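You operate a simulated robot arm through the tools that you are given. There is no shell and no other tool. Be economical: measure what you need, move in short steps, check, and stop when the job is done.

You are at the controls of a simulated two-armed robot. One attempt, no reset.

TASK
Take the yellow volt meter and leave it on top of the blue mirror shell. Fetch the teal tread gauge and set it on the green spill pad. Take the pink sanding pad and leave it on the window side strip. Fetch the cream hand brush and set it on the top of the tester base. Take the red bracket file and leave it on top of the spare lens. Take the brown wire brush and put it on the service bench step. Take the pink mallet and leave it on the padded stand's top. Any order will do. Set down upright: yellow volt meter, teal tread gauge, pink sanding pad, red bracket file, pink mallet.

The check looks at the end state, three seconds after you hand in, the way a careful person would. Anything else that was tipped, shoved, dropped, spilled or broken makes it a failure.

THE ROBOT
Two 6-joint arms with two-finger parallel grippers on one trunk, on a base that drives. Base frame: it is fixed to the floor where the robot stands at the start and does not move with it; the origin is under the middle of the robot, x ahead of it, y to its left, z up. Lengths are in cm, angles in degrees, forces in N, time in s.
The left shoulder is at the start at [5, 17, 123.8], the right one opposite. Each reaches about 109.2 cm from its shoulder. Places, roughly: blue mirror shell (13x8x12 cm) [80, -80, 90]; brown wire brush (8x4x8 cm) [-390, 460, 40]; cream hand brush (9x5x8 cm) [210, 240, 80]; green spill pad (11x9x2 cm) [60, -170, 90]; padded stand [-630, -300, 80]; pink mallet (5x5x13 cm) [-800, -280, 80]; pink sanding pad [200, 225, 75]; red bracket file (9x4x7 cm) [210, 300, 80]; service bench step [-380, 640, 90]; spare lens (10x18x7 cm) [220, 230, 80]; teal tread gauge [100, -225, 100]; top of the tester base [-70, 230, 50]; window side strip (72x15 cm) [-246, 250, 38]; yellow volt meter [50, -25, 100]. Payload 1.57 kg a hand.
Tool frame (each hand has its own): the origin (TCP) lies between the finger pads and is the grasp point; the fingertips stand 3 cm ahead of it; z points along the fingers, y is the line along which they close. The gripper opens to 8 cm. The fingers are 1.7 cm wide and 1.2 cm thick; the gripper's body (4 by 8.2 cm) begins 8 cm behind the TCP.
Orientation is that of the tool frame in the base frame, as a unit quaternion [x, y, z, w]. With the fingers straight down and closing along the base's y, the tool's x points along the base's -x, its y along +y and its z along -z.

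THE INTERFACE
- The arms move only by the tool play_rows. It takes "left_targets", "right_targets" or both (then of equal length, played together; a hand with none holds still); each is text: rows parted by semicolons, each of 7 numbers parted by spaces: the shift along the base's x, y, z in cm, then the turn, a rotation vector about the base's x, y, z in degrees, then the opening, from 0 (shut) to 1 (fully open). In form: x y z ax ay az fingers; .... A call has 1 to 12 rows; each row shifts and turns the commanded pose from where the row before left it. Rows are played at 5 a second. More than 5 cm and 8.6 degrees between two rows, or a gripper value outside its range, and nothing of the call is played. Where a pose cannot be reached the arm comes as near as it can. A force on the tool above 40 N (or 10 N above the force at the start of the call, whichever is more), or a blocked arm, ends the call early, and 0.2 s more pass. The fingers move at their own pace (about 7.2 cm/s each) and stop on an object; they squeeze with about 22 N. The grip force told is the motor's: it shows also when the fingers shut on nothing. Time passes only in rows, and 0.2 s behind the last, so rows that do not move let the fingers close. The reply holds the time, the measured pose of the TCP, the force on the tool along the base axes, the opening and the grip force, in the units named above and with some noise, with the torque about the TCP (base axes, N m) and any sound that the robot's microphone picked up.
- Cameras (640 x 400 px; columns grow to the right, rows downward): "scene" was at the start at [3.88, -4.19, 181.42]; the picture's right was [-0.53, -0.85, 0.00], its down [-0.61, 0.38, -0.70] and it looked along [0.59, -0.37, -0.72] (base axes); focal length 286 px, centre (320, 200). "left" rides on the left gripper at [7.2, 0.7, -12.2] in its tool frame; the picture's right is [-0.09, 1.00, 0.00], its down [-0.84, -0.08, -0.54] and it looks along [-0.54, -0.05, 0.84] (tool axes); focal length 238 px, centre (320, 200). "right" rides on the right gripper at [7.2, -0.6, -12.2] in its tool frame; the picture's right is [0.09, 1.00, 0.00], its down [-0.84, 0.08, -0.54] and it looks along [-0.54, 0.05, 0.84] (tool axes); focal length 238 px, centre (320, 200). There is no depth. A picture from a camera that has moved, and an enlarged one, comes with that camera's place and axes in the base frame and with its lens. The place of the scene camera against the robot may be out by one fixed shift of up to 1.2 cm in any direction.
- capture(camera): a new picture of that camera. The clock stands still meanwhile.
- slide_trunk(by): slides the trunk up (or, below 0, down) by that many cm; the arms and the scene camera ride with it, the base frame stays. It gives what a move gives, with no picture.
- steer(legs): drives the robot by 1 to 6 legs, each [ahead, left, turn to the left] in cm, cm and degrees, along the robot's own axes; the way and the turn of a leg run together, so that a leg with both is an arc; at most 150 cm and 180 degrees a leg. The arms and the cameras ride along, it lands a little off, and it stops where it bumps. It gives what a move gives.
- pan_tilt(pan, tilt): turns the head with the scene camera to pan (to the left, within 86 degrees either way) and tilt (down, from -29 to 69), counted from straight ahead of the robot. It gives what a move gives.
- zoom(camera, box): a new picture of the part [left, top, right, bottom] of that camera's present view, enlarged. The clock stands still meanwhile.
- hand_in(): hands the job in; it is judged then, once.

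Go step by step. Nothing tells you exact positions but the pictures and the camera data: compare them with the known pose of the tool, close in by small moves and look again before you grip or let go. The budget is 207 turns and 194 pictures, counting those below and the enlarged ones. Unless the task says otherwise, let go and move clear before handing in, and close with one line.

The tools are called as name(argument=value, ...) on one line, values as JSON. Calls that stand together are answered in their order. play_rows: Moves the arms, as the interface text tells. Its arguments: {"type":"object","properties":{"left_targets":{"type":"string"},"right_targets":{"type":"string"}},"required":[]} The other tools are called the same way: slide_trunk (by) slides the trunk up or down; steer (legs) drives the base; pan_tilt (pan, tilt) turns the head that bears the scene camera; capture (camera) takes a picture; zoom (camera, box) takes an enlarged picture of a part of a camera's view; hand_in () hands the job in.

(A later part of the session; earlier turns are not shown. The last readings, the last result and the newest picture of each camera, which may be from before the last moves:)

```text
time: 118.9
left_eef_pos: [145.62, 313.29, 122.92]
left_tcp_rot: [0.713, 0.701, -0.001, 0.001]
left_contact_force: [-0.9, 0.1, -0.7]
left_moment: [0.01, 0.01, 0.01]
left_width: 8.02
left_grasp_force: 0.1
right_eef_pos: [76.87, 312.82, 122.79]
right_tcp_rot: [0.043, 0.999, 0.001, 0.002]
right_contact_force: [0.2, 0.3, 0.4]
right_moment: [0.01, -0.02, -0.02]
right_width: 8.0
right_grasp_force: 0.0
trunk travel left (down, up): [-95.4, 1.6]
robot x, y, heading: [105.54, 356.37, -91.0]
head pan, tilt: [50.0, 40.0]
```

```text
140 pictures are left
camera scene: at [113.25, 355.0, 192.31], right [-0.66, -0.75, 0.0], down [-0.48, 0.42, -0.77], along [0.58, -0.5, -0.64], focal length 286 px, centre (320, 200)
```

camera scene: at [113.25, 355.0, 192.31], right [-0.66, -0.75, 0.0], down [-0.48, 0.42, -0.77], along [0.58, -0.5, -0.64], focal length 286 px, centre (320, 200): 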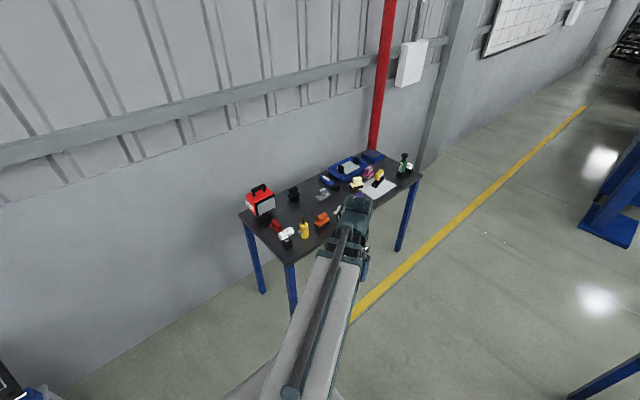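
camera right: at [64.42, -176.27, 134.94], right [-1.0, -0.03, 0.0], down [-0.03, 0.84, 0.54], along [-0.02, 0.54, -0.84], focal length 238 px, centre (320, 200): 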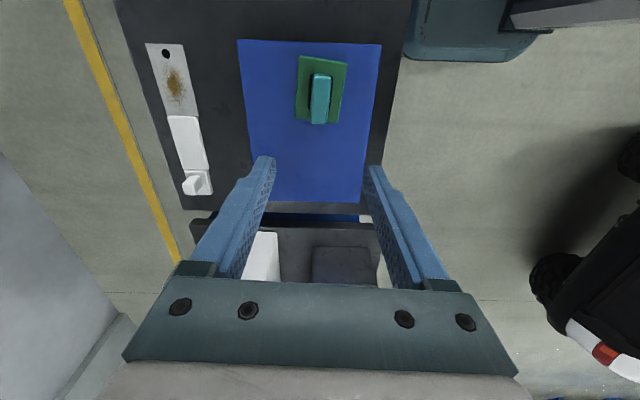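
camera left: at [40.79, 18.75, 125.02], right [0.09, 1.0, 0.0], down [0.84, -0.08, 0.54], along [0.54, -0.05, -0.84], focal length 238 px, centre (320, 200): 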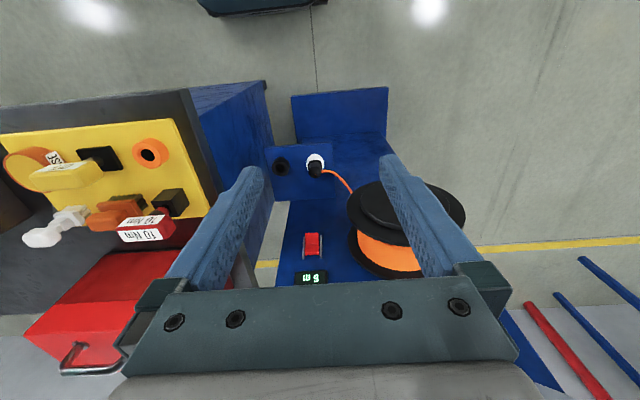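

play_rows(left_targets="-4.5 0 0 0 0 0 1;-4.5 0 0 0 0 0 1;-4.5 0 0 0 0 0 1;-4.5 0 0 0 0 0 1")

zoom(camera="scene", box=[230, 170, 350, 260])

steer(legs=[[0, 88, 0]])

pan_tilt(pan=15, tilt=55)

capture(camera="scene")

capture(camera="left")

```text
time: 119.9
left_eef_pos: [128.11, 310.85, 122.87]
left_tcp_rot: [0.714, 0.701, 0.001, -0.001]
left_contact_force: [0.4, -0.6, 0.0]
left_moment: [0.01, -0.02, 0.02]
left_width: 8.0
left_grasp_force: 0.1
left hand out of reach, approached as far as the arm can: row 2, 3, 4
right_eef_pos: [76.82, 312.8, 122.83]
right_tcp_rot: [0.043, 0.999, 0.002, 0.001]
right_contact_force: [0.9, -0.4, 0.0]
right_moment: [-0.01, -0.04, -0.01]
right_width: 8.0
right_grasp_force: 0.0
trunk travel left (down, up): [-95.4, 1.6]
robot x, y, heading: [105.86, 356.67, -91.1]
head pan, tilt: [50.0, 40.0]
```

```text
4.44 times, centred on (290, 215) of scene
camera zoom: at [113.17, 355.01, 192.32], right [-0.66, -0.75, 0.0], down [-0.48, 0.42, -0.77], along [0.58, -0.5, -0.64], focal length 1269 px, centre (453, 133)
```

zoom: 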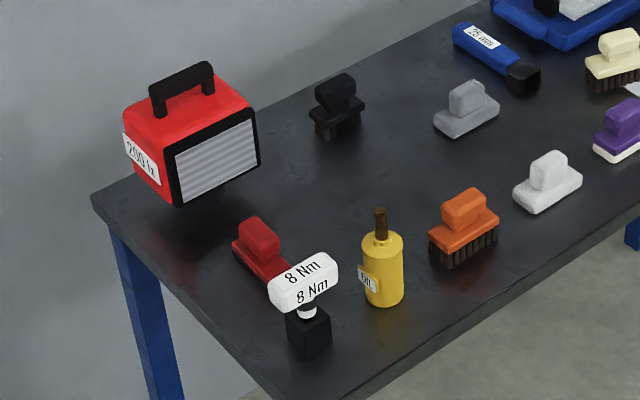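

```text
time: 124.5
left_eef_pos: [217.02, 309.67, 122.84]
left_tcp_rot: [0.711, 0.704, 0.001, -0.001]
left_contact_force: [0.7, 0.0, -0.6]
left_moment: [-0.01, 0.01, 0.06]
left_width: 8.03
left_grasp_force: 0.0
right_eef_pos: [165.7, 311.28, 122.85]
right_tcp_rot: [0.038, 0.999, 0.002, 0.0]
right_contact_force: [0.4, -0.4, -0.6]
right_moment: [0.0, -0.04, -0.01]
right_width: 8.0
right_grasp_force: 0.0
trunk travel left (down, up): [-95.4, 1.6]
robot x, y, heading: [194.06, 354.95, -90.5]
head pan, tilt: [50.0, 40.0]
```

```text
time: 125.5
left_eef_pos: [217.07, 309.64, 122.82]
left_tcp_rot: [0.711, 0.704, 0.0, -0.001]
left_contact_force: [-1.0, 0.7, 1.3]
left_moment: [0.05, -0.01, 0.01]
left_width: 8.01
left_grasp_force: 0.0
right_eef_pos: [165.68, 311.27, 122.88]
right_tcp_rot: [0.038, 0.999, 0.001, 0.001]
right_contact_force: [0.0, 0.2, 0.2]
right_moment: [0.02, 0.02, 0.01]
right_width: 8.01
right_grasp_force: 0.0
trunk travel left (down, up): [-95.4, 1.6]
robot x, y, heading: [194.13, 355.18, -90.6]
head pan, tilt: [15.0, 55.0]
```

```text
138 pictures are left
camera scene: at [196.93, 352.32, 190.25], right [-0.97, -0.25, 0.0], down [-0.2, 0.79, -0.57], along [0.14, -0.56, -0.82], focal length 286 px, centre (320, 200)
```

scene: 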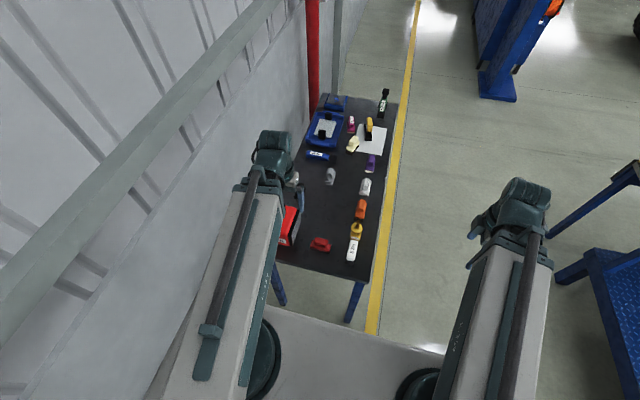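

```text
137 pictures are left
camera left: at [217.73, 316.83, 135.09], right [0.99, -0.1, 0.0], down [-0.09, -0.84, 0.54], along [-0.06, -0.54, -0.84], focal length 238 px, centre (320, 200)
```

left: 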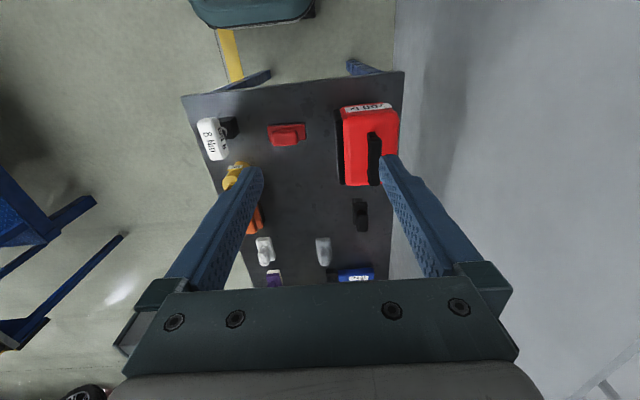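

The file (≈[208.6,301]) lies with its long side along x; the arm fits between torque tool and lamp from here. I turn the left gripper 90° and move over it.

play_rows(left_targets="0 0 0 0 0 8.2 1;0 0 0 0 0 8.2 1;-1 -1 0 0 0 8.2 1;-1 -1 0 0 0 8.2 1;-1 -1 0 0 0 8.2 1;-1 -1 0 0 0 8.2 1;-1 -1 0 0 0 8.2 1;-1 -1 0 0 0 8.2 1;-1 -1 0 0 0 8.2 1;-1 -1 0 0 0 8.2 1;-0.4 -0.6 0 0 0 8.2 1")

slide_trunk(by=-22)

capture(camera="left")

capture(camera="scene")

```text
time: 127.9
left_eef_pos: [208.56, 301.1, 122.92]
left_tcp_rot: [0.001, 1.0, 0.001, -0.001]
left_contact_force: [0.2, 0.0, 0.1]
left_moment: [0.01, 0.04, -0.01]
left_width: 8.0
left_grasp_force: 0.2
right_eef_pos: [165.62, 311.16, 122.91]
right_tcp_rot: [0.039, 0.999, 0.002, 0.001]
right_contact_force: [0.3, -0.6, 0.0]
right_moment: [0.0, 0.01, -0.01]
right_width: 7.98
right_grasp_force: 0.1
trunk travel left (down, up): [-95.4, 1.6]
robot x, y, heading: [194.13, 355.66, -90.5]
head pan, tilt: [15.0, 55.0]
```

```text
time: 130.3
left_eef_pos: [208.69, 301.13, 101.0]
left_tcp_rot: [0.004, 1.0, 0.0, -0.001]
left_contact_force: [0.6, 0.3, 0.7]
left_moment: [0.02, -0.01, -0.01]
left_width: 7.98
left_grasp_force: 0.0
right_eef_pos: [165.6, 311.22, 100.88]
right_tcp_rot: [0.038, 0.999, 0.002, 0.001]
right_contact_force: [-0.2, 0.2, -0.4]
right_moment: [0.0, -0.07, 0.01]
right_width: 8.0
right_grasp_force: 0.1
trunk travel left (down, up): [-73.4, 23.6]
robot x, y, heading: [194.18, 355.39, -90.5]
head pan, tilt: [15.0, 55.0]
```

```text
136 pictures are left
camera left: at [201.47, 301.8, 113.09], right [0.1, 1.0, 0.0], down [0.84, -0.08, 0.54], along [0.54, -0.05, -0.84], focal length 238 px, centre (320, 200)
```

left: 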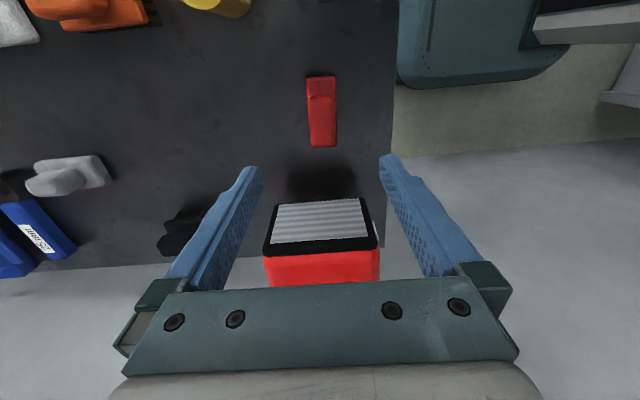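

```text
135 pictures are left
camera scene: at [196.92, 352.32, 168.25], right [-0.97, -0.25, 0.0], down [-0.2, 0.79, -0.57], along [0.14, -0.56, -0.82], focal length 286 px, centre (320, 200)
```

scene: 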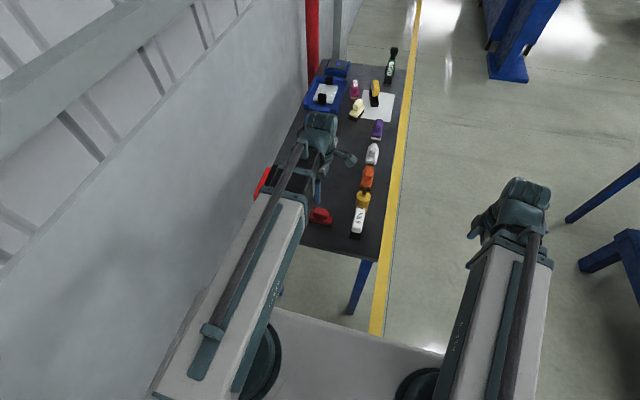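

The hand is centred, but the arm tube would pass close to the lamp; I shift the base 4 cm away from the wall and re-centre the hand.

steer(legs=[[0, -4, 0]])

play_rows(left_targets="4 0 0 0 0 0 0.8;0 0 0 0 0 0 0.8")

slide_trunk(by=-8)

capture(camera="left")

zoom(camera="scene", box=[230, 90, 410, 260])

```text
time: 131.1
left_eef_pos: [204.63, 301.19, 100.83]
left_tcp_rot: [0.004, 1.0, 0.0, -0.001]
left_contact_force: [0.0, 0.3, 0.6]
left_moment: [-0.02, -0.05, -0.03]
left_width: 8.01
left_grasp_force: 0.1
right_eef_pos: [161.72, 311.37, 100.83]
right_tcp_rot: [0.039, 0.999, 0.001, 0.0]
right_contact_force: [-0.1, -0.5, 0.1]
right_moment: [-0.02, 0.02, -0.04]
right_width: 7.98
right_grasp_force: 0.0
trunk travel left (down, up): [-73.4, 23.6]
robot x, y, heading: [190.24, 355.0, -90.8]
head pan, tilt: [15.0, 55.0]
```

```text
time: 131.7
left_eef_pos: [208.84, 301.11, 100.77]
left_tcp_rot: [0.003, 1.0, -0.001, -0.001]
left_contact_force: [0.0, -0.5, -0.2]
left_moment: [0.0, -0.03, 0.0]
left_width: 6.4
left_grasp_force: 0.2
right_eef_pos: [161.7, 311.23, 100.77]
right_tcp_rot: [0.038, 0.999, 0.002, 0.0]
right_contact_force: [-0.7, 0.7, -0.9]
right_moment: [0.03, 0.0, 0.02]
right_width: 8.0
right_grasp_force: 0.0
trunk travel left (down, up): [-73.4, 23.6]
robot x, y, heading: [190.01, 355.73, -90.6]
head pan, tilt: [15.0, 55.0]
```

```text
time: 132.9
left_eef_pos: [208.93, 301.07, 92.83]
left_tcp_rot: [0.003, 1.0, 0.0, -0.001]
left_contact_force: [-0.4, 0.6, 0.4]
left_moment: [-0.02, 0.0, -0.01]
left_width: 6.39
left_grasp_force: 0.0
right_eef_pos: [161.76, 311.19, 92.85]
right_tcp_rot: [0.039, 0.999, 0.001, 0.001]
right_contact_force: [-1.0, -0.5, 0.0]
right_moment: [0.03, 0.03, -0.04]
right_width: 8.01
right_grasp_force: 0.0
trunk travel left (down, up): [-65.4, 31.6]
robot x, y, heading: [190.03, 355.48, -90.5]
head pan, tilt: [15.0, 55.0]
```

```text
134 pictures are left
camera left: at [201.68, 301.79, 105.09], right [0.1, 1.0, 0.0], down [0.84, -0.08, 0.54], along [0.54, -0.05, -0.84], focal length 238 px, centre (320, 200)
```

left: 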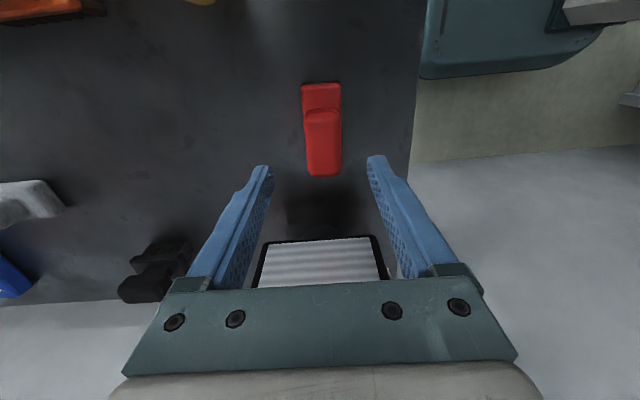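

```text
2.35 times, centred on (320, 175) of scene
camera zoom: at [193.04, 352.37, 160.25], right [-0.97, -0.25, 0.0], down [-0.2, 0.79, -0.57], along [0.14, -0.56, -0.82], focal length 672 px, centre (320, 259)
```

zoom: 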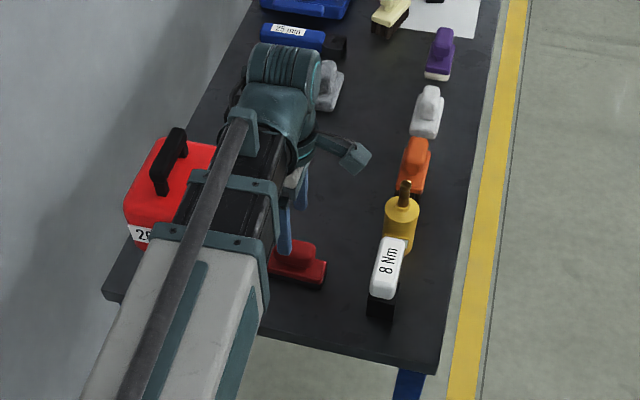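

Clearances look fine. I lower to grip height in two steps.

slide_trunk(by=-8)

capture(camera="left")

zoom(camera="scene", box=[230, 90, 410, 260])

```text
time: 134.1
left_eef_pos: [208.83, 301.11, 84.84]
left_tcp_rot: [0.003, 1.0, 0.0, -0.001]
left_contact_force: [0.0, 0.4, -0.2]
left_moment: [-0.01, 0.01, -0.03]
left_width: 6.39
left_grasp_force: 0.1
right_eef_pos: [161.78, 311.36, 84.65]
right_tcp_rot: [0.039, 0.999, 0.002, 0.001]
right_contact_force: [0.0, -0.3, 0.3]
right_moment: [0.0, -0.02, 0.0]
right_width: 8.02
right_grasp_force: 0.1
trunk travel left (down, up): [-57.4, 39.6]
robot x, y, heading: [190.26, 355.42, -90.7]
head pan, tilt: [15.0, 55.0]
```

```text
132 pictures are left
camera left: at [201.68, 301.79, 97.09], right [0.1, 1.0, 0.0], down [0.84, -0.08, 0.54], along [0.54, -0.05, -0.84], focal length 238 px, centre (320, 200)
```

left: 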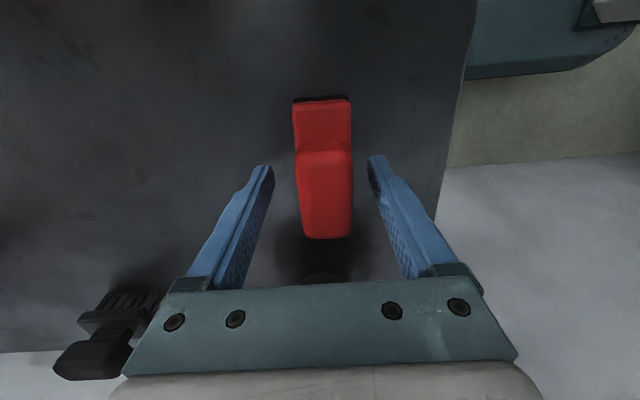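

```text
2.35 times, centred on (320, 175) of scene
camera zoom: at [193.04, 352.37, 152.25], right [-0.97, -0.25, 0.0], down [-0.2, 0.79, -0.57], along [0.14, -0.56, -0.82], focal length 672 px, centre (320, 259)
```

zoom: 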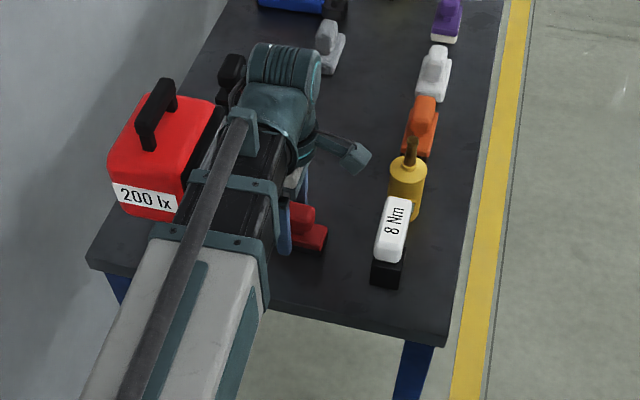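

slide_trunk(by=-3)

capture(camera="left")

```text
time: 134.6
left_eef_pos: [208.73, 301.19, 82.94]
left_tcp_rot: [0.004, 1.0, 0.0, 0.0]
left_contact_force: [-3.6, 7.7, 35.2]
left_moment: [-0.78, 0.09, 0.08]
left_width: 6.07
left_grasp_force: 0.2
right_eef_pos: [161.78, 311.5, 83.0]
right_tcp_rot: [0.037, 0.999, 0.002, 0.001]
right_contact_force: [-0.1, 0.0, 0.4]
right_moment: [0.04, -0.02, 0.0]
right_width: 7.99
right_grasp_force: 0.1
trunk travel left (down, up): [-55.3, 41.7]
robot x, y, heading: [190.35, 355.18, -90.7]
head pan, tilt: [15.0, 55.0]
stopped: the force on the tool passed its limit at 110 N (the readings are from after the stop); the commanded pose is now the measured one
```

```text
130 pictures are left
camera left: at [201.64, 301.93, 95.23], right [0.1, 1.0, 0.0], down [0.84, -0.08, 0.54], along [0.54, -0.05, -0.84], focal length 238 px, centre (320, 200)
```

left: 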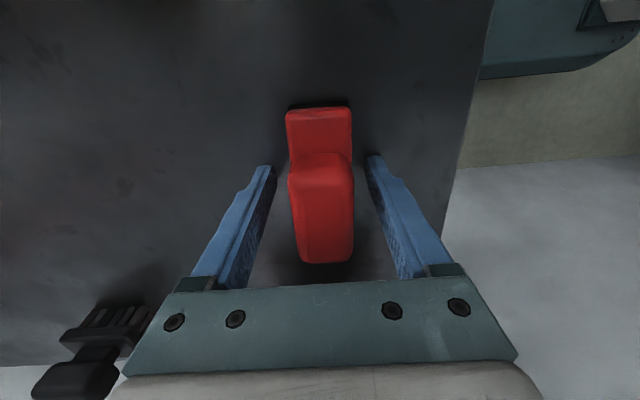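

The fingertips touched the table (its top is about z 80). I back off 1.3 cm, then grip.

slide_trunk(by=1.4)

play_rows(left_targets="0 0 0 0 0 0 0.3;0 0 0 0 0 0 0;0 0 0 0 0 0 0;0 0 0 0 0 0 0;0 0 0 0 0 0 0")

capture(camera="left")

```text
time: 135.2
left_eef_pos: [208.98, 300.97, 84.14]
left_tcp_rot: [0.003, 1.0, 0.001, 0.0]
left_contact_force: [0.0, 0.5, 0.7]
left_moment: [0.01, 0.0, -0.03]
left_width: 6.39
left_grasp_force: 0.1
right_eef_pos: [161.81, 311.14, 84.11]
right_tcp_rot: [0.037, 0.999, 0.002, 0.001]
right_contact_force: [-0.2, 0.1, -0.7]
right_moment: [0.0, 0.01, -0.02]
right_width: 8.0
right_grasp_force: 0.1
trunk travel left (down, up): [-56.7, 40.3]
robot x, y, heading: [190.36, 354.96, -90.8]
head pan, tilt: [15.0, 55.0]
```

```text
time: 136.4
left_eef_pos: [208.98, 301.06, 84.26]
left_tcp_rot: [0.003, 1.0, 0.001, 0.0]
left_contact_force: [0.4, -0.3, 0.2]
left_moment: [-0.03, -0.03, -0.04]
left_width: 3.56
left_grasp_force: 22.3
right_eef_pos: [161.91, 311.16, 84.21]
right_tcp_rot: [0.038, 0.999, 0.002, 0.001]
right_contact_force: [0.7, -0.6, -0.5]
right_moment: [0.02, -0.01, 0.02]
right_width: 8.0
right_grasp_force: 0.1
trunk travel left (down, up): [-56.7, 40.3]
robot x, y, heading: [190.63, 354.96, -90.3]
head pan, tilt: [15.0, 55.0]
```

```text
129 pictures are left
camera left: at [201.74, 301.64, 96.44], right [0.1, 1.0, 0.0], down [0.84, -0.08, 0.54], along [0.54, -0.05, -0.84], focal length 238 px, centre (320, 200)
```

left: 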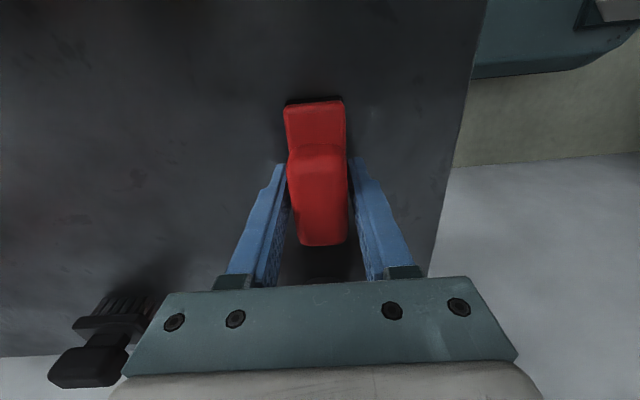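

File gripped (3.56 cm wide). Lift high, drive out and around to the table front, facing it.

slide_trunk(by=39)

steer(legs=[[0, -60, 0], [0, 0, 90.6], [0, -125, 0]])

pan_tilt(pan=0, tilt=48)

capture(camera="scene")

```text
time: 140.2
left_eef_pos: [208.98, 300.89, 123.15]
left_tcp_rot: [0.003, 1.0, 0.001, 0.0]
left_contact_force: [0.2, -0.1, -1.9]
left_moment: [0.01, 0.02, 0.01]
left_width: 3.56
left_grasp_force: 22.0
right_eef_pos: [161.81, 311.29, 123.16]
right_tcp_rot: [0.038, 0.999, 0.002, 0.001]
right_contact_force: [0.0, -0.1, -1.0]
right_moment: [0.01, -0.02, -0.04]
right_width: 7.97
right_grasp_force: 0.1
trunk travel left (down, up): [-95.7, 1.3]
robot x, y, heading: [189.94, 355.13, -90.3]
head pan, tilt: [15.0, 55.0]
```

```text
time: 153.3
left_eef_pos: [189.06, 255.14, 123.11]
left_tcp_rot: [0.728, -0.685, 0.0, 0.0]
left_contact_force: [-0.4, 0.7, -2.4]
left_moment: [-0.03, -0.01, 0.02]
left_width: 3.56
left_grasp_force: 22.6
right_eef_pos: [182.06, 207.56, 123.3]
right_tcp_rot: [-0.705, 0.709, 0.002, 0.0]
right_contact_force: [-0.4, 0.1, 0.2]
right_moment: [0.04, -0.03, -0.01]
right_width: 8.01
right_grasp_force: 0.0
trunk travel left (down, up): [-95.7, 1.3]
robot x, y, heading: [136.06, 233.07, 3.5]
head pan, tilt: [15.0, 55.0]
```

```text
time: 154.1
left_eef_pos: [188.99, 255.27, 123.25]
left_tcp_rot: [0.728, -0.686, -0.001, 0.001]
left_contact_force: [0.1, 0.7, -2.5]
left_moment: [-0.01, -0.04, 0.04]
left_width: 3.57
left_grasp_force: 22.3
right_eef_pos: [182.04, 207.55, 123.22]
right_tcp_rot: [-0.704, 0.71, 0.001, -0.001]
right_contact_force: [-0.2, 0.2, 0.7]
right_moment: [0.0, -0.02, 0.0]
right_width: 8.0
right_grasp_force: 0.0
trunk travel left (down, up): [-95.7, 1.3]
robot x, y, heading: [136.02, 232.82, 3.3]
head pan, tilt: [0.0, 48.0]
```

```text
128 pictures are left
camera scene: at [141.06, 233.27, 191.53], right [0.06, -1.0, 0.0], down [-0.74, -0.04, -0.67], along [0.67, 0.04, -0.74], focal length 286 px, centre (320, 200)
```

scene: 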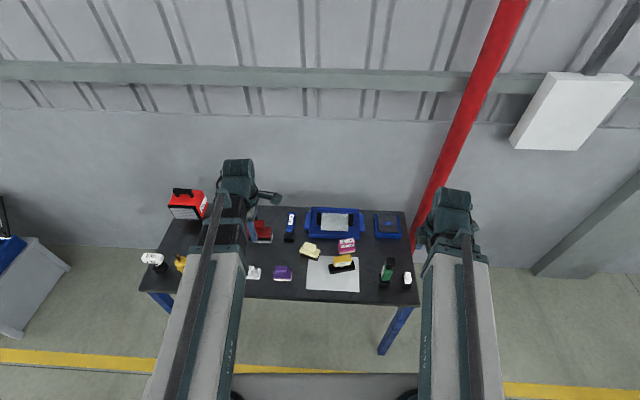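

steer(legs=[[0, 0, -3.3]])

zoom(camera="scene", box=[270, 190, 430, 300])

capture(camera="left")

capture(camera="right")

```text
time: 154.9
left_eef_pos: [190.18, 252.21, 123.16]
left_tcp_rot: [0.708, -0.706, -0.001, 0.001]
left_contact_force: [0.3, 0.1, -1.9]
left_moment: [0.02, 0.02, -0.03]
left_width: 3.58
left_grasp_force: 21.9
right_eef_pos: [180.38, 204.9, 123.08]
right_tcp_rot: [-0.683, 0.73, 0.003, 0.0]
right_contact_force: [0.1, -0.8, -0.2]
right_moment: [-0.01, -0.01, -0.02]
right_width: 8.01
right_grasp_force: 0.0
trunk travel left (down, up): [-95.7, 1.3]
robot x, y, heading: [136.16, 232.82, -0.2]
head pan, tilt: [0.0, 48.0]
```

```text
3.64 times, centred on (350, 245) of scene
camera zoom: at [141.07, 232.98, 191.54], right [0.0, -1.0, 0.0], down [-0.74, 0.0, -0.67], along [0.67, 0.0, -0.74], focal length 1038 px, centre (211, 36)
```

zoom: 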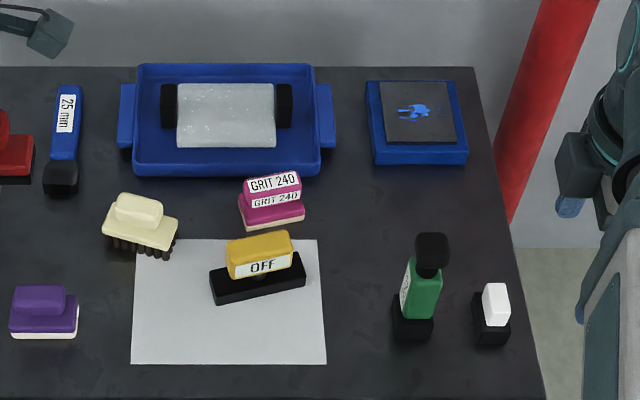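

```text
126 pictures are left
camera left: at [189.55, 244.94, 135.45], right [-1.0, 0.09, 0.0], down [0.08, 0.84, 0.54], along [0.05, 0.54, -0.84], focal length 238 px, centre (320, 200)
```

left: 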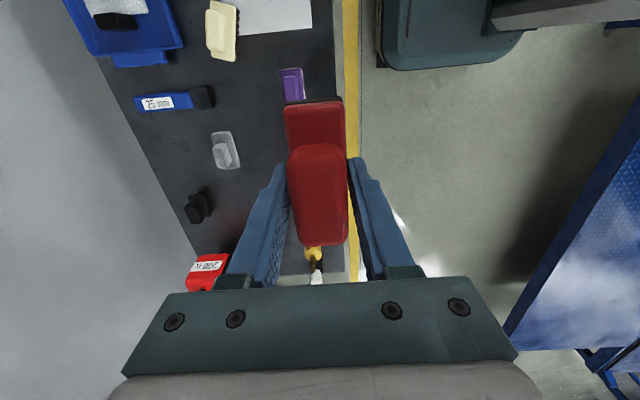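

```text
125 pictures are left
camera right: at [180.57, 197.84, 135.3], right [-1.0, -0.03, 0.0], down [-0.02, 0.84, 0.54], along [-0.02, 0.54, -0.84], focal length 238 px, centre (320, 200)
```

right: 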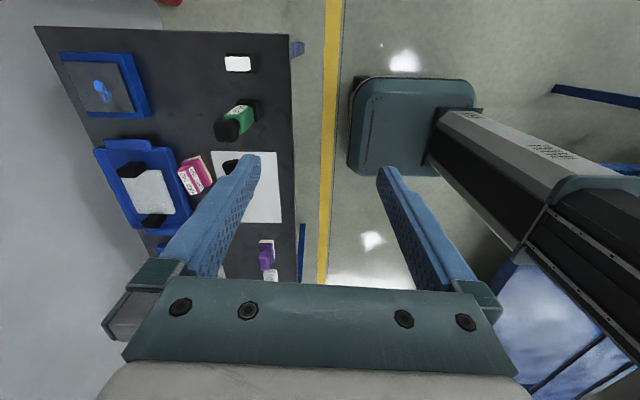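

Lens top triangulates to about [223,231]. I'll turn the file lengthwise along x (more room between the black end blocks) while moving over it.

play_rows(left_targets="2.98 -1.93 0 0 0 -8.2 0;2.98 -1.93 0 0 0 -8.2 0;2.98 -1.93 0 0 0 -8.2 0;2.98 -1.93 0 0 0 -8.2 0;2.98 -1.93 0 0 0 -8.2 0;2.98 -1.93 0 0 0 -8.2 0;2.98 -1.93 0 0 0 -8.2 0;2.98 -1.93 0 0 0 -8.2 0;2.98 -1.93 0 0 0 -8.2 0;2.98 -1.93 0 0 0 -8.2 0;2.98 -1.93 0 0 0 -8.2 0")

slide_trunk(by=-16)

capture(camera="left")

capture(camera="scene")

```text
time: 157.3
left_eef_pos: [223.04, 231.03, 123.05]
left_tcp_rot: [0.001, 1.0, 0.001, -0.001]
left_contact_force: [0.2, 0.2, -2.3]
left_moment: [0.01, -0.02, -0.02]
left_width: 3.54
left_grasp_force: 22.6
right_eef_pos: [180.42, 205.0, 123.17]
right_tcp_rot: [-0.684, 0.73, 0.002, -0.001]
right_contact_force: [1.0, 0.6, 0.5]
right_moment: [0.0, 0.04, -0.01]
right_width: 8.03
right_grasp_force: 0.1
trunk travel left (down, up): [-95.7, 1.3]
robot x, y, heading: [135.77, 233.04, -0.3]
head pan, tilt: [0.0, 48.0]
```

```text
time: 159.2
left_eef_pos: [222.87, 231.11, 107.21]
left_tcp_rot: [0.0, 1.0, 0.001, -0.001]
left_contact_force: [0.0, 1.0, -2.4]
left_moment: [-0.04, -0.02, 0.01]
left_width: 3.58
left_grasp_force: 21.8
right_eef_pos: [180.35, 204.93, 107.25]
right_tcp_rot: [-0.683, 0.73, 0.001, -0.001]
right_contact_force: [-1.0, -0.3, 0.3]
right_moment: [-0.01, 0.0, 0.0]
right_width: 8.02
right_grasp_force: 0.1
trunk travel left (down, up): [-79.7, 17.3]
robot x, y, heading: [136.42, 233.58, -0.2]
head pan, tilt: [0.0, 48.0]
```

```text
124 pictures are left
camera left: at [215.72, 231.65, 119.44], right [0.09, 1.0, 0.0], down [0.84, -0.08, 0.54], along [0.54, -0.05, -0.84], focal length 238 px, centre (320, 200)
```

left: 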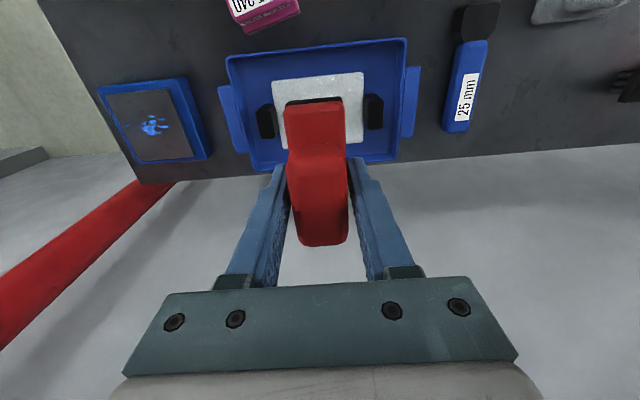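

```text
123 pictures are left
camera scene: at [141.07, 233.04, 175.54], right [0.0, -1.0, 0.0], down [-0.74, 0.0, -0.67], along [0.67, 0.0, -0.74], focal length 286 px, centre (320, 200)
```

scene: 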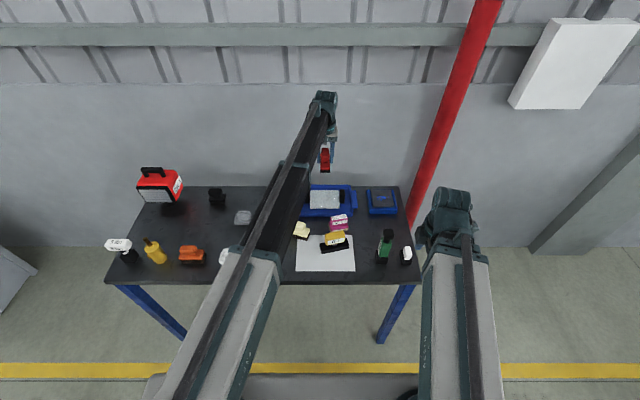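

Alignment good: lens centre ≈[223.3,231]. Descend.

slide_trunk(by=-14)

capture(camera="left")

zoom(camera="scene", box=[270, 80, 390, 180])

```text
time: 160.8
left_eef_pos: [222.96, 231.05, 93.21]
left_tcp_rot: [0.0, 1.0, 0.001, 0.0]
left_contact_force: [0.4, -0.8, -2.0]
left_moment: [0.02, -0.01, 0.01]
left_width: 3.58
left_grasp_force: 22.4
right_eef_pos: [180.37, 205.04, 93.19]
right_tcp_rot: [-0.683, 0.73, 0.002, 0.0]
right_contact_force: [0.4, 0.3, -1.1]
right_moment: [0.0, -0.02, -0.01]
right_width: 8.0
right_grasp_force: 0.1
trunk travel left (down, up): [-65.7, 31.3]
robot x, y, heading: [136.47, 232.77, 0.2]
head pan, tilt: [0.0, 48.0]
```

```text
122 pictures are left
camera left: at [215.72, 231.65, 105.44], right [0.09, 1.0, 0.0], down [0.84, -0.08, 0.54], along [0.54, -0.05, -0.84], focal length 238 px, centre (320, 200)
```

left: 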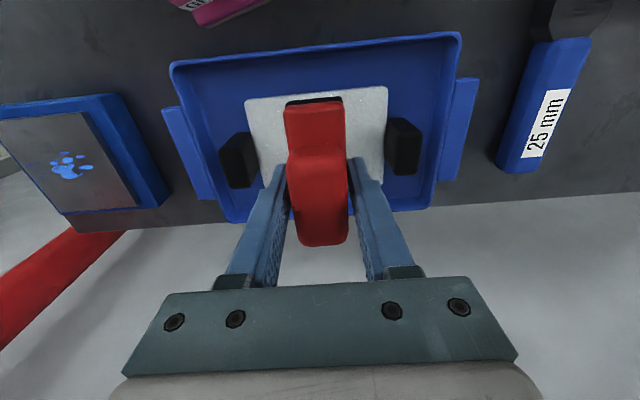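

```text
4.00 times, centred on (330, 130) of scene
camera zoom: at [141.07, 233.04, 161.54], right [0.0, -1.0, 0.0], down [-0.74, 0.0, -0.67], along [0.67, 0.0, -0.74], focal length 1142 px, centre (280, 480)
```

zoom: 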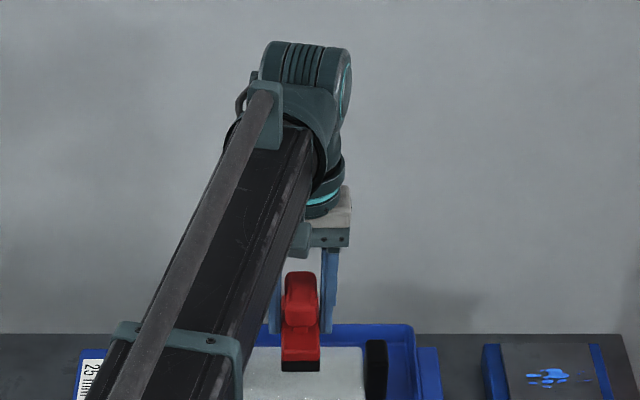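

Lens top is at z≈83, centre x≈224. Shift 1 cm forward and lower toward contact.

play_rows(left_targets="1 0 0 0 0 0 0;0 0 0 0 0 0 0")

slide_trunk(by=-4.5)

slide_trunk(by=-0.5)

slide_trunk(by=-0.4)

zoom(camera="scene", box=[300, 110, 400, 180])

capture(camera="left")

```text
time: 161.4
left_eef_pos: [223.95, 231.02, 93.19]
left_tcp_rot: [0.001, 1.0, 0.001, -0.001]
left_contact_force: [-0.7, 0.2, -2.6]
left_moment: [0.0, -0.02, 0.03]
left_width: 3.55
left_grasp_force: 22.0
right_eef_pos: [180.39, 204.97, 93.21]
right_tcp_rot: [-0.684, 0.73, 0.001, 0.0]
right_contact_force: [-0.1, -0.3, -0.4]
right_moment: [0.03, 0.0, 0.01]
right_width: 7.99
right_grasp_force: 0.0
trunk travel left (down, up): [-65.7, 31.3]
robot x, y, heading: [136.11, 233.0, -0.2]
head pan, tilt: [0.0, 48.0]
```

```text
time: 162.3
left_eef_pos: [224.08, 230.97, 88.74]
left_tcp_rot: [0.0, 1.0, 0.0, 0.0]
left_contact_force: [-0.2, -0.8, -2.5]
left_moment: [-0.01, -0.01, -0.01]
left_width: 3.56
left_grasp_force: 22.0
right_eef_pos: [180.42, 204.96, 88.76]
right_tcp_rot: [-0.683, 0.731, 0.003, -0.001]
right_contact_force: [-1.1, -0.5, -0.6]
right_moment: [-0.03, -0.02, 0.0]
right_width: 8.0
right_grasp_force: 0.0
trunk travel left (down, up): [-61.2, 35.8]
robot x, y, heading: [135.97, 233.15, 0.1]
head pan, tilt: [0.0, 48.0]
```

```text
time: 162.8
left_eef_pos: [223.98, 231.06, 88.2]
left_tcp_rot: [0.0, 1.0, 0.001, 0.0]
left_contact_force: [-0.4, -0.4, -1.2]
left_moment: [-0.01, 0.0, -0.03]
left_width: 3.53
left_grasp_force: 21.9
right_eef_pos: [180.48, 204.99, 88.2]
right_tcp_rot: [-0.683, 0.73, 0.002, -0.001]
right_contact_force: [0.2, 0.6, -0.9]
right_moment: [0.0, -0.01, 0.02]
right_width: 8.01
right_grasp_force: 0.0
trunk travel left (down, up): [-60.7, 36.3]
robot x, y, heading: [135.97, 232.89, 0.1]
head pan, tilt: [0.0, 48.0]
```

```text
time: 163.4
left_eef_pos: [224.02, 231.05, 87.86]
left_tcp_rot: [0.0, 1.0, 0.001, -0.001]
left_contact_force: [0.1, -0.4, -2.7]
left_moment: [0.0, 0.0, -0.01]
left_width: 3.59
left_grasp_force: 21.9
right_eef_pos: [180.41, 204.98, 87.81]
right_tcp_rot: [-0.683, 0.73, 0.002, -0.001]
right_contact_force: [0.8, -0.4, -0.4]
right_moment: [-0.02, -0.01, 0.03]
right_width: 8.01
right_grasp_force: 0.0
trunk travel left (down, up): [-60.3, 36.7]
robot x, y, heading: [136.05, 232.82, -0.2]
head pan, tilt: [0.0, 48.0]
```

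```text
5.71 times, centred on (350, 145) of scene
camera zoom: at [141.07, 233.04, 156.13], right [0.0, -1.0, 0.0], down [-0.74, 0.0, -0.67], along [0.67, 0.0, -0.74], focal length 1632 px, centre (149, 514)
```

zoom: 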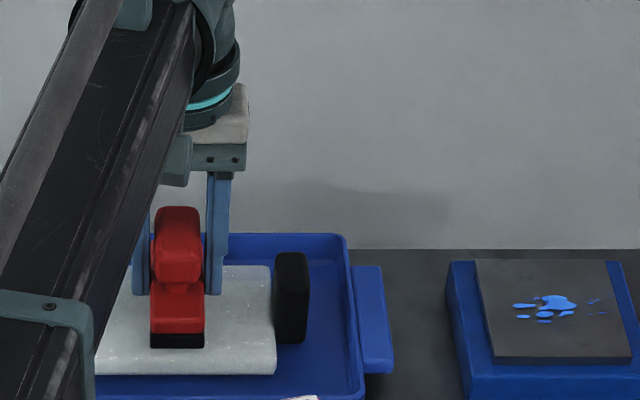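

```text
119 pictures are left
camera left: at [216.78, 231.69, 100.03], right [0.09, 1.0, 0.0], down [0.84, -0.08, 0.54], along [0.54, -0.05, -0.84], focal length 238 px, centre (320, 200)
```

left: 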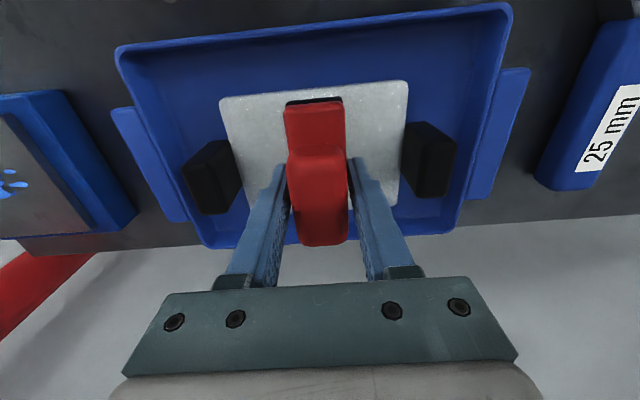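

slide_trunk(by=-0.35)

slide_trunk(by=-0.3)

slide_trunk(by=-0.25)

zoom(camera="scene", box=[300, 110, 400, 180])

```text
time: 163.9
left_eef_pos: [223.95, 231.11, 87.42]
left_tcp_rot: [0.0, 1.0, 0.001, -0.001]
left_contact_force: [0.5, -0.3, -1.5]
left_moment: [0.03, -0.02, 0.02]
left_width: 3.55
left_grasp_force: 21.7
right_eef_pos: [180.39, 205.08, 87.36]
right_tcp_rot: [-0.683, 0.73, 0.002, 0.0]
right_contact_force: [0.4, 0.3, 1.2]
right_moment: [-0.02, 0.04, 0.0]
right_width: 7.99
right_grasp_force: 0.0
trunk travel left (down, up): [-60.0, 37.0]
robot x, y, heading: [135.86, 233.02, 0.0]
head pan, tilt: [0.0, 48.0]
```

```text
time: 164.4
left_eef_pos: [223.92, 231.13, 87.43]
left_tcp_rot: [0.0, 1.0, 0.001, 0.001]
left_contact_force: [5.9, 0.4, 18.7]
left_moment: [0.03, -0.07, 0.0]
left_width: 3.59
left_grasp_force: 22.2
right_eef_pos: [180.33, 205.01, 87.29]
right_tcp_rot: [-0.683, 0.73, 0.0, -0.001]
right_contact_force: [-0.3, 0.3, -0.4]
right_moment: [-0.01, -0.02, 0.0]
right_width: 7.99
right_grasp_force: 0.0
trunk travel left (down, up): [-59.7, 37.3]
robot x, y, heading: [136.2, 233.16, -0.2]
head pan, tilt: [0.0, 48.0]
```

```text
time: 164.8
left_eef_pos: [224.01, 231.09, 87.23]
left_tcp_rot: [0.0, 1.0, 0.002, 0.002]
left_contact_force: [0.1, 0.0, 30.6]
left_moment: [-0.01, 0.34, 0.01]
left_width: 3.57
left_grasp_force: 21.9
right_eef_pos: [180.32, 205.06, 87.27]
right_tcp_rot: [-0.683, 0.73, 0.0, 0.0]
right_contact_force: [-0.5, -0.3, 0.7]
right_moment: [-0.03, 0.0, -0.02]
right_width: 8.0
right_grasp_force: 0.0
trunk travel left (down, up): [-59.6, 37.4]
robot x, y, heading: [135.91, 233.31, 0.1]
head pan, tilt: [0.0, 48.0]
stopped: the force on the tool passed its limit at 45 N (the readings are from after the stop); the commanded pose is now the measured one
```

```text
5.71 times, centred on (350, 145) of scene
camera zoom: at [140.72, 233.05, 155.39], right [0.0, -1.0, 0.0], down [-0.74, 0.0, -0.67], along [0.67, 0.0, -0.74], focal length 1632 px, centre (149, 514)
```

zoom: 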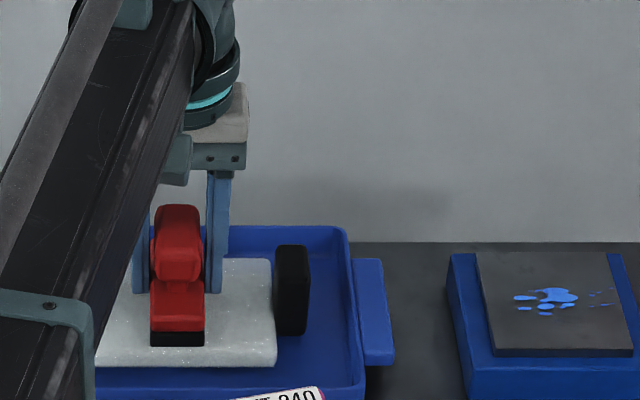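

Contact; ease up, release, and rise.

slide_trunk(by=0.25)

play_rows(left_targets="0 0 0 0 0 0 0.5;0 0 0 0 0 0 0.72;0 0 0 0 0 0 0.72;0 0 0 0 0 0 0.72")

slide_trunk(by=26)

capture(camera="left")

```text
time: 165.4
left_eef_pos: [224.07, 231.02, 87.4]
left_tcp_rot: [0.0, 1.0, 0.001, 0.002]
left_contact_force: [-1.2, 0.4, 3.9]
left_moment: [0.0, 0.34, 0.02]
left_width: 3.58
left_grasp_force: 22.0
right_eef_pos: [180.43, 204.95, 87.2]
right_tcp_rot: [-0.683, 0.73, 0.001, 0.0]
right_contact_force: [0.2, 0.7, 0.3]
right_moment: [-0.03, 0.01, 0.02]
right_width: 8.0
right_grasp_force: 0.1
trunk travel left (down, up): [-59.8, 37.2]
robot x, y, heading: [135.7, 232.93, 0.1]
head pan, tilt: [0.0, 48.0]
```

```text
time: 166.4
left_eef_pos: [224.11, 231.11, 87.18]
left_tcp_rot: [0.0, 1.0, 0.001, 0.001]
left_contact_force: [0.3, -0.4, 0.0]
left_moment: [0.0, 0.0, -0.02]
left_width: 5.77
left_grasp_force: 0.1
right_eef_pos: [180.39, 205.1, 87.34]
right_tcp_rot: [-0.683, 0.731, 0.002, -0.001]
right_contact_force: [0.0, 0.2, 0.2]
right_moment: [0.01, 0.0, -0.02]
right_width: 7.98
right_grasp_force: 0.1
trunk travel left (down, up): [-59.8, 37.2]
robot x, y, heading: [136.46, 233.13, -0.2]
head pan, tilt: [0.0, 48.0]
```

```text
time: 169.0
left_eef_pos: [224.14, 231.03, 113.27]
left_tcp_rot: [0.0, 1.0, 0.001, 0.001]
left_contact_force: [-0.9, -0.2, 0.6]
left_moment: [-0.01, -0.02, 0.01]
left_width: 5.77
left_grasp_force: 0.2
right_eef_pos: [180.44, 205.08, 113.3]
right_tcp_rot: [-0.683, 0.73, 0.002, 0.0]
right_contact_force: [0.2, -0.7, 0.1]
right_moment: [-0.01, -0.03, 0.03]
right_width: 8.01
right_grasp_force: 0.0
trunk travel left (down, up): [-85.8, 11.2]
robot x, y, heading: [136.09, 233.19, 0.1]
head pan, tilt: [0.0, 48.0]
```

```text
117 pictures are left
camera left: at [216.9, 231.68, 125.48], right [0.09, 1.0, 0.0], down [0.84, -0.08, 0.54], along [0.54, -0.05, -0.84], focal length 238 px, centre (320, 200)
```

left: 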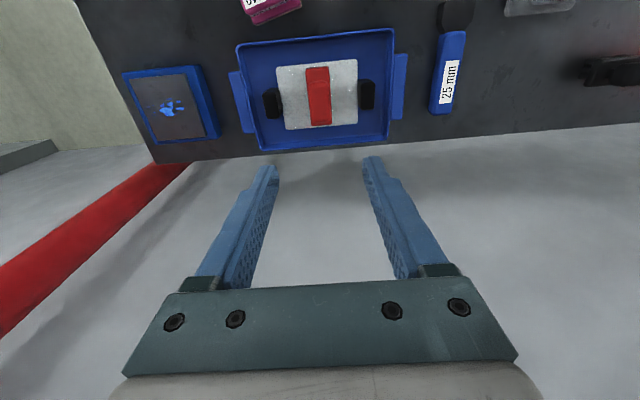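

The red file rests on the lens. Next the cream brush with the left hand: move over ≈[207.7,241.7], turning +70°.

play_rows(left_targets="-1.81 1.19 0 0 0 7.8 1;-1.81 1.19 0 0 0 7.8 1;-1.81 1.19 0 0 0 7.8 1;-1.81 1.19 0 0 0 7.8 1;-1.81 1.19 0 0 0 7.8 1;-1.81 1.19 0 0 0 7.8 1;-1.81 1.19 0 0 0 7.8 1;-1.81 1.19 0 0 0 7.8 1;-1.81 1.19 0 0 0 7.8 1")

capture(camera="left")

zoom(camera="scene", box=[270, 130, 410, 260])

```text
time: 171.0
left_eef_pos: [207.79, 241.83, 113.29]
left_tcp_rot: [-0.576, 0.817, 0.001, 0.001]
left_contact_force: [-0.2, -0.7, 0.1]
left_moment: [-0.02, 0.01, -0.01]
left_width: 7.99
left_grasp_force: 0.0
right_eef_pos: [180.39, 205.02, 113.3]
right_tcp_rot: [-0.683, 0.73, 0.0, -0.001]
right_contact_force: [-0.2, 0.4, -0.3]
right_moment: [0.05, -0.01, -0.03]
right_width: 7.98
right_grasp_force: 0.1
trunk travel left (down, up): [-85.8, 11.2]
robot x, y, heading: [135.98, 232.93, -0.1]
head pan, tilt: [0.0, 48.0]
```

```text
116 pictures are left
camera left: at [204.74, 235.25, 125.5], right [-0.91, 0.42, 0.0], down [0.35, 0.76, 0.54], along [0.23, 0.49, -0.84], focal length 238 px, centre (320, 200)
```

left: 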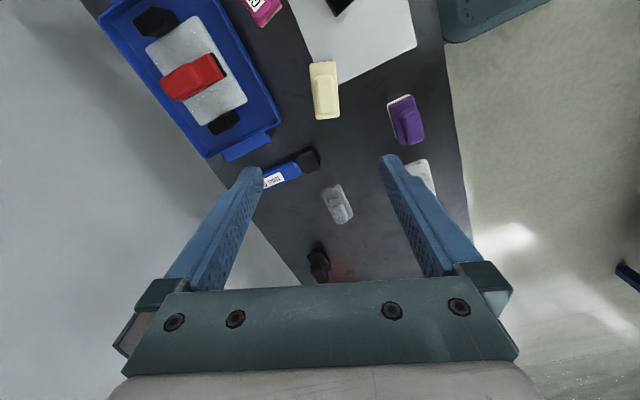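

```text
3.08 times, centred on (340, 195) of scene
camera zoom: at [141.03, 233.07, 181.6], right [0.0, -1.0, 0.0], down [-0.74, 0.0, -0.67], along [0.67, 0.0, -0.74], focal length 879 px, centre (258, 215)
```

zoom: 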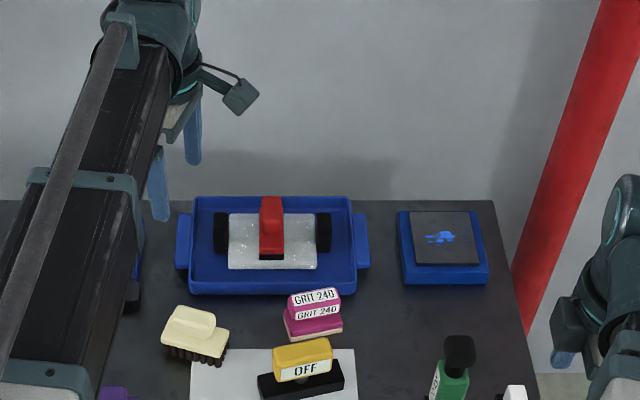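

play_rows(left_targets="-1.2 -1 0 0 0 5 1;0 0 0 0 0 0 1")

slide_trunk(by=-19)

capture(camera="left")

```text
time: 171.6
left_eef_pos: [206.56, 240.82, 113.24]
left_tcp_rot: [-0.611, 0.792, 0.002, 0.001]
left_contact_force: [0.5, -0.6, 0.2]
left_moment: [-0.01, 0.02, 0.01]
left_width: 7.97
left_grasp_force: 0.0
right_eef_pos: [180.41, 205.02, 113.36]
right_tcp_rot: [-0.683, 0.73, 0.001, -0.001]
right_contact_force: [0.5, 0.7, -0.2]
right_moment: [0.0, 0.03, 0.0]
right_width: 8.03
right_grasp_force: 0.0
trunk travel left (down, up): [-85.8, 11.2]
robot x, y, heading: [135.88, 233.24, -0.0]
head pan, tilt: [0.0, 48.0]
```

```text
time: 173.7
left_eef_pos: [206.66, 240.82, 94.33]
left_tcp_rot: [-0.61, 0.792, 0.002, 0.001]
left_contact_force: [-0.2, 0.1, 0.0]
left_moment: [0.02, -0.04, 0.0]
left_width: 8.0
left_grasp_force: 0.1
right_eef_pos: [180.44, 205.02, 94.33]
right_tcp_rot: [-0.684, 0.73, 0.001, -0.001]
right_contact_force: [-0.8, 0.2, 0.2]
right_moment: [-0.03, -0.06, 0.0]
right_width: 7.99
right_grasp_force: 0.1
trunk travel left (down, up): [-66.8, 30.2]
robot x, y, heading: [136.23, 233.34, -0.0]
head pan, tilt: [0.0, 48.0]
```

```text
114 pictures are left
camera left: at [204.1, 233.91, 106.5], right [-0.94, 0.34, 0.0], down [0.29, 0.79, 0.54], along [0.19, 0.51, -0.84], focal length 238 px, centre (320, 200)
```

left: 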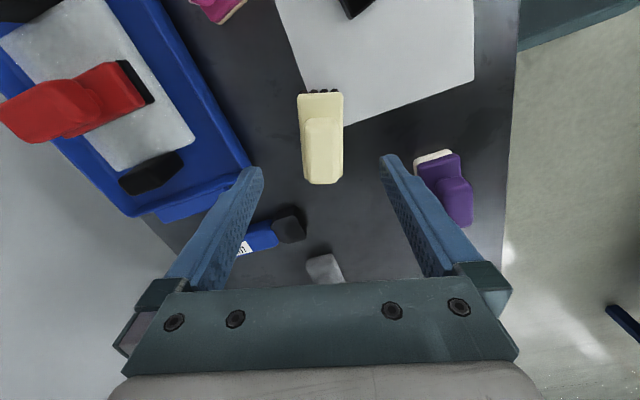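

play_rows(left_targets="0 0 0 0 0 0 0.88;0 0 0 0 0 0 0.88")

slide_trunk(by=-8.4)

capture(camera="left")

```text
time: 174.3
left_eef_pos: [206.59, 240.75, 94.31]
left_tcp_rot: [-0.61, 0.792, 0.002, 0.001]
left_contact_force: [0.4, 0.1, 0.6]
left_moment: [-0.01, -0.01, 0.01]
left_width: 7.04
left_grasp_force: 0.0
right_eef_pos: [180.45, 205.1, 94.32]
right_tcp_rot: [-0.683, 0.73, 0.002, 0.0]
right_contact_force: [0.2, 0.2, -0.5]
right_moment: [0.01, 0.01, 0.03]
right_width: 8.01
right_grasp_force: 0.1
trunk travel left (down, up): [-66.8, 30.2]
robot x, y, heading: [136.31, 232.91, 0.1]
head pan, tilt: [0.0, 48.0]
```

```text
time: 175.5
left_eef_pos: [206.59, 240.73, 85.89]
left_tcp_rot: [-0.61, 0.792, 0.002, 0.001]
left_contact_force: [-0.5, 0.4, 0.3]
left_moment: [0.0, 0.02, 0.01]
left_width: 7.02
left_grasp_force: 0.1
right_eef_pos: [180.44, 204.89, 85.96]
right_tcp_rot: [-0.684, 0.73, 0.002, -0.001]
right_contact_force: [0.2, 0.0, 0.2]
right_moment: [0.0, -0.01, 0.01]
right_width: 8.0
right_grasp_force: 0.0
trunk travel left (down, up): [-58.4, 38.6]
robot x, y, heading: [136.07, 233.15, -0.1]
head pan, tilt: [0.0, 48.0]
```

```text
113 pictures are left
camera left: at [204.1, 233.91, 98.1], right [-0.94, 0.34, 0.0], down [0.29, 0.79, 0.54], along [0.19, 0.51, -0.84], focal length 238 px, centre (320, 200)
```

left: 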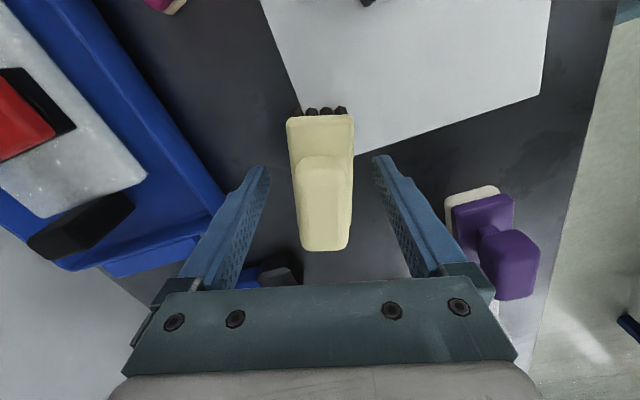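

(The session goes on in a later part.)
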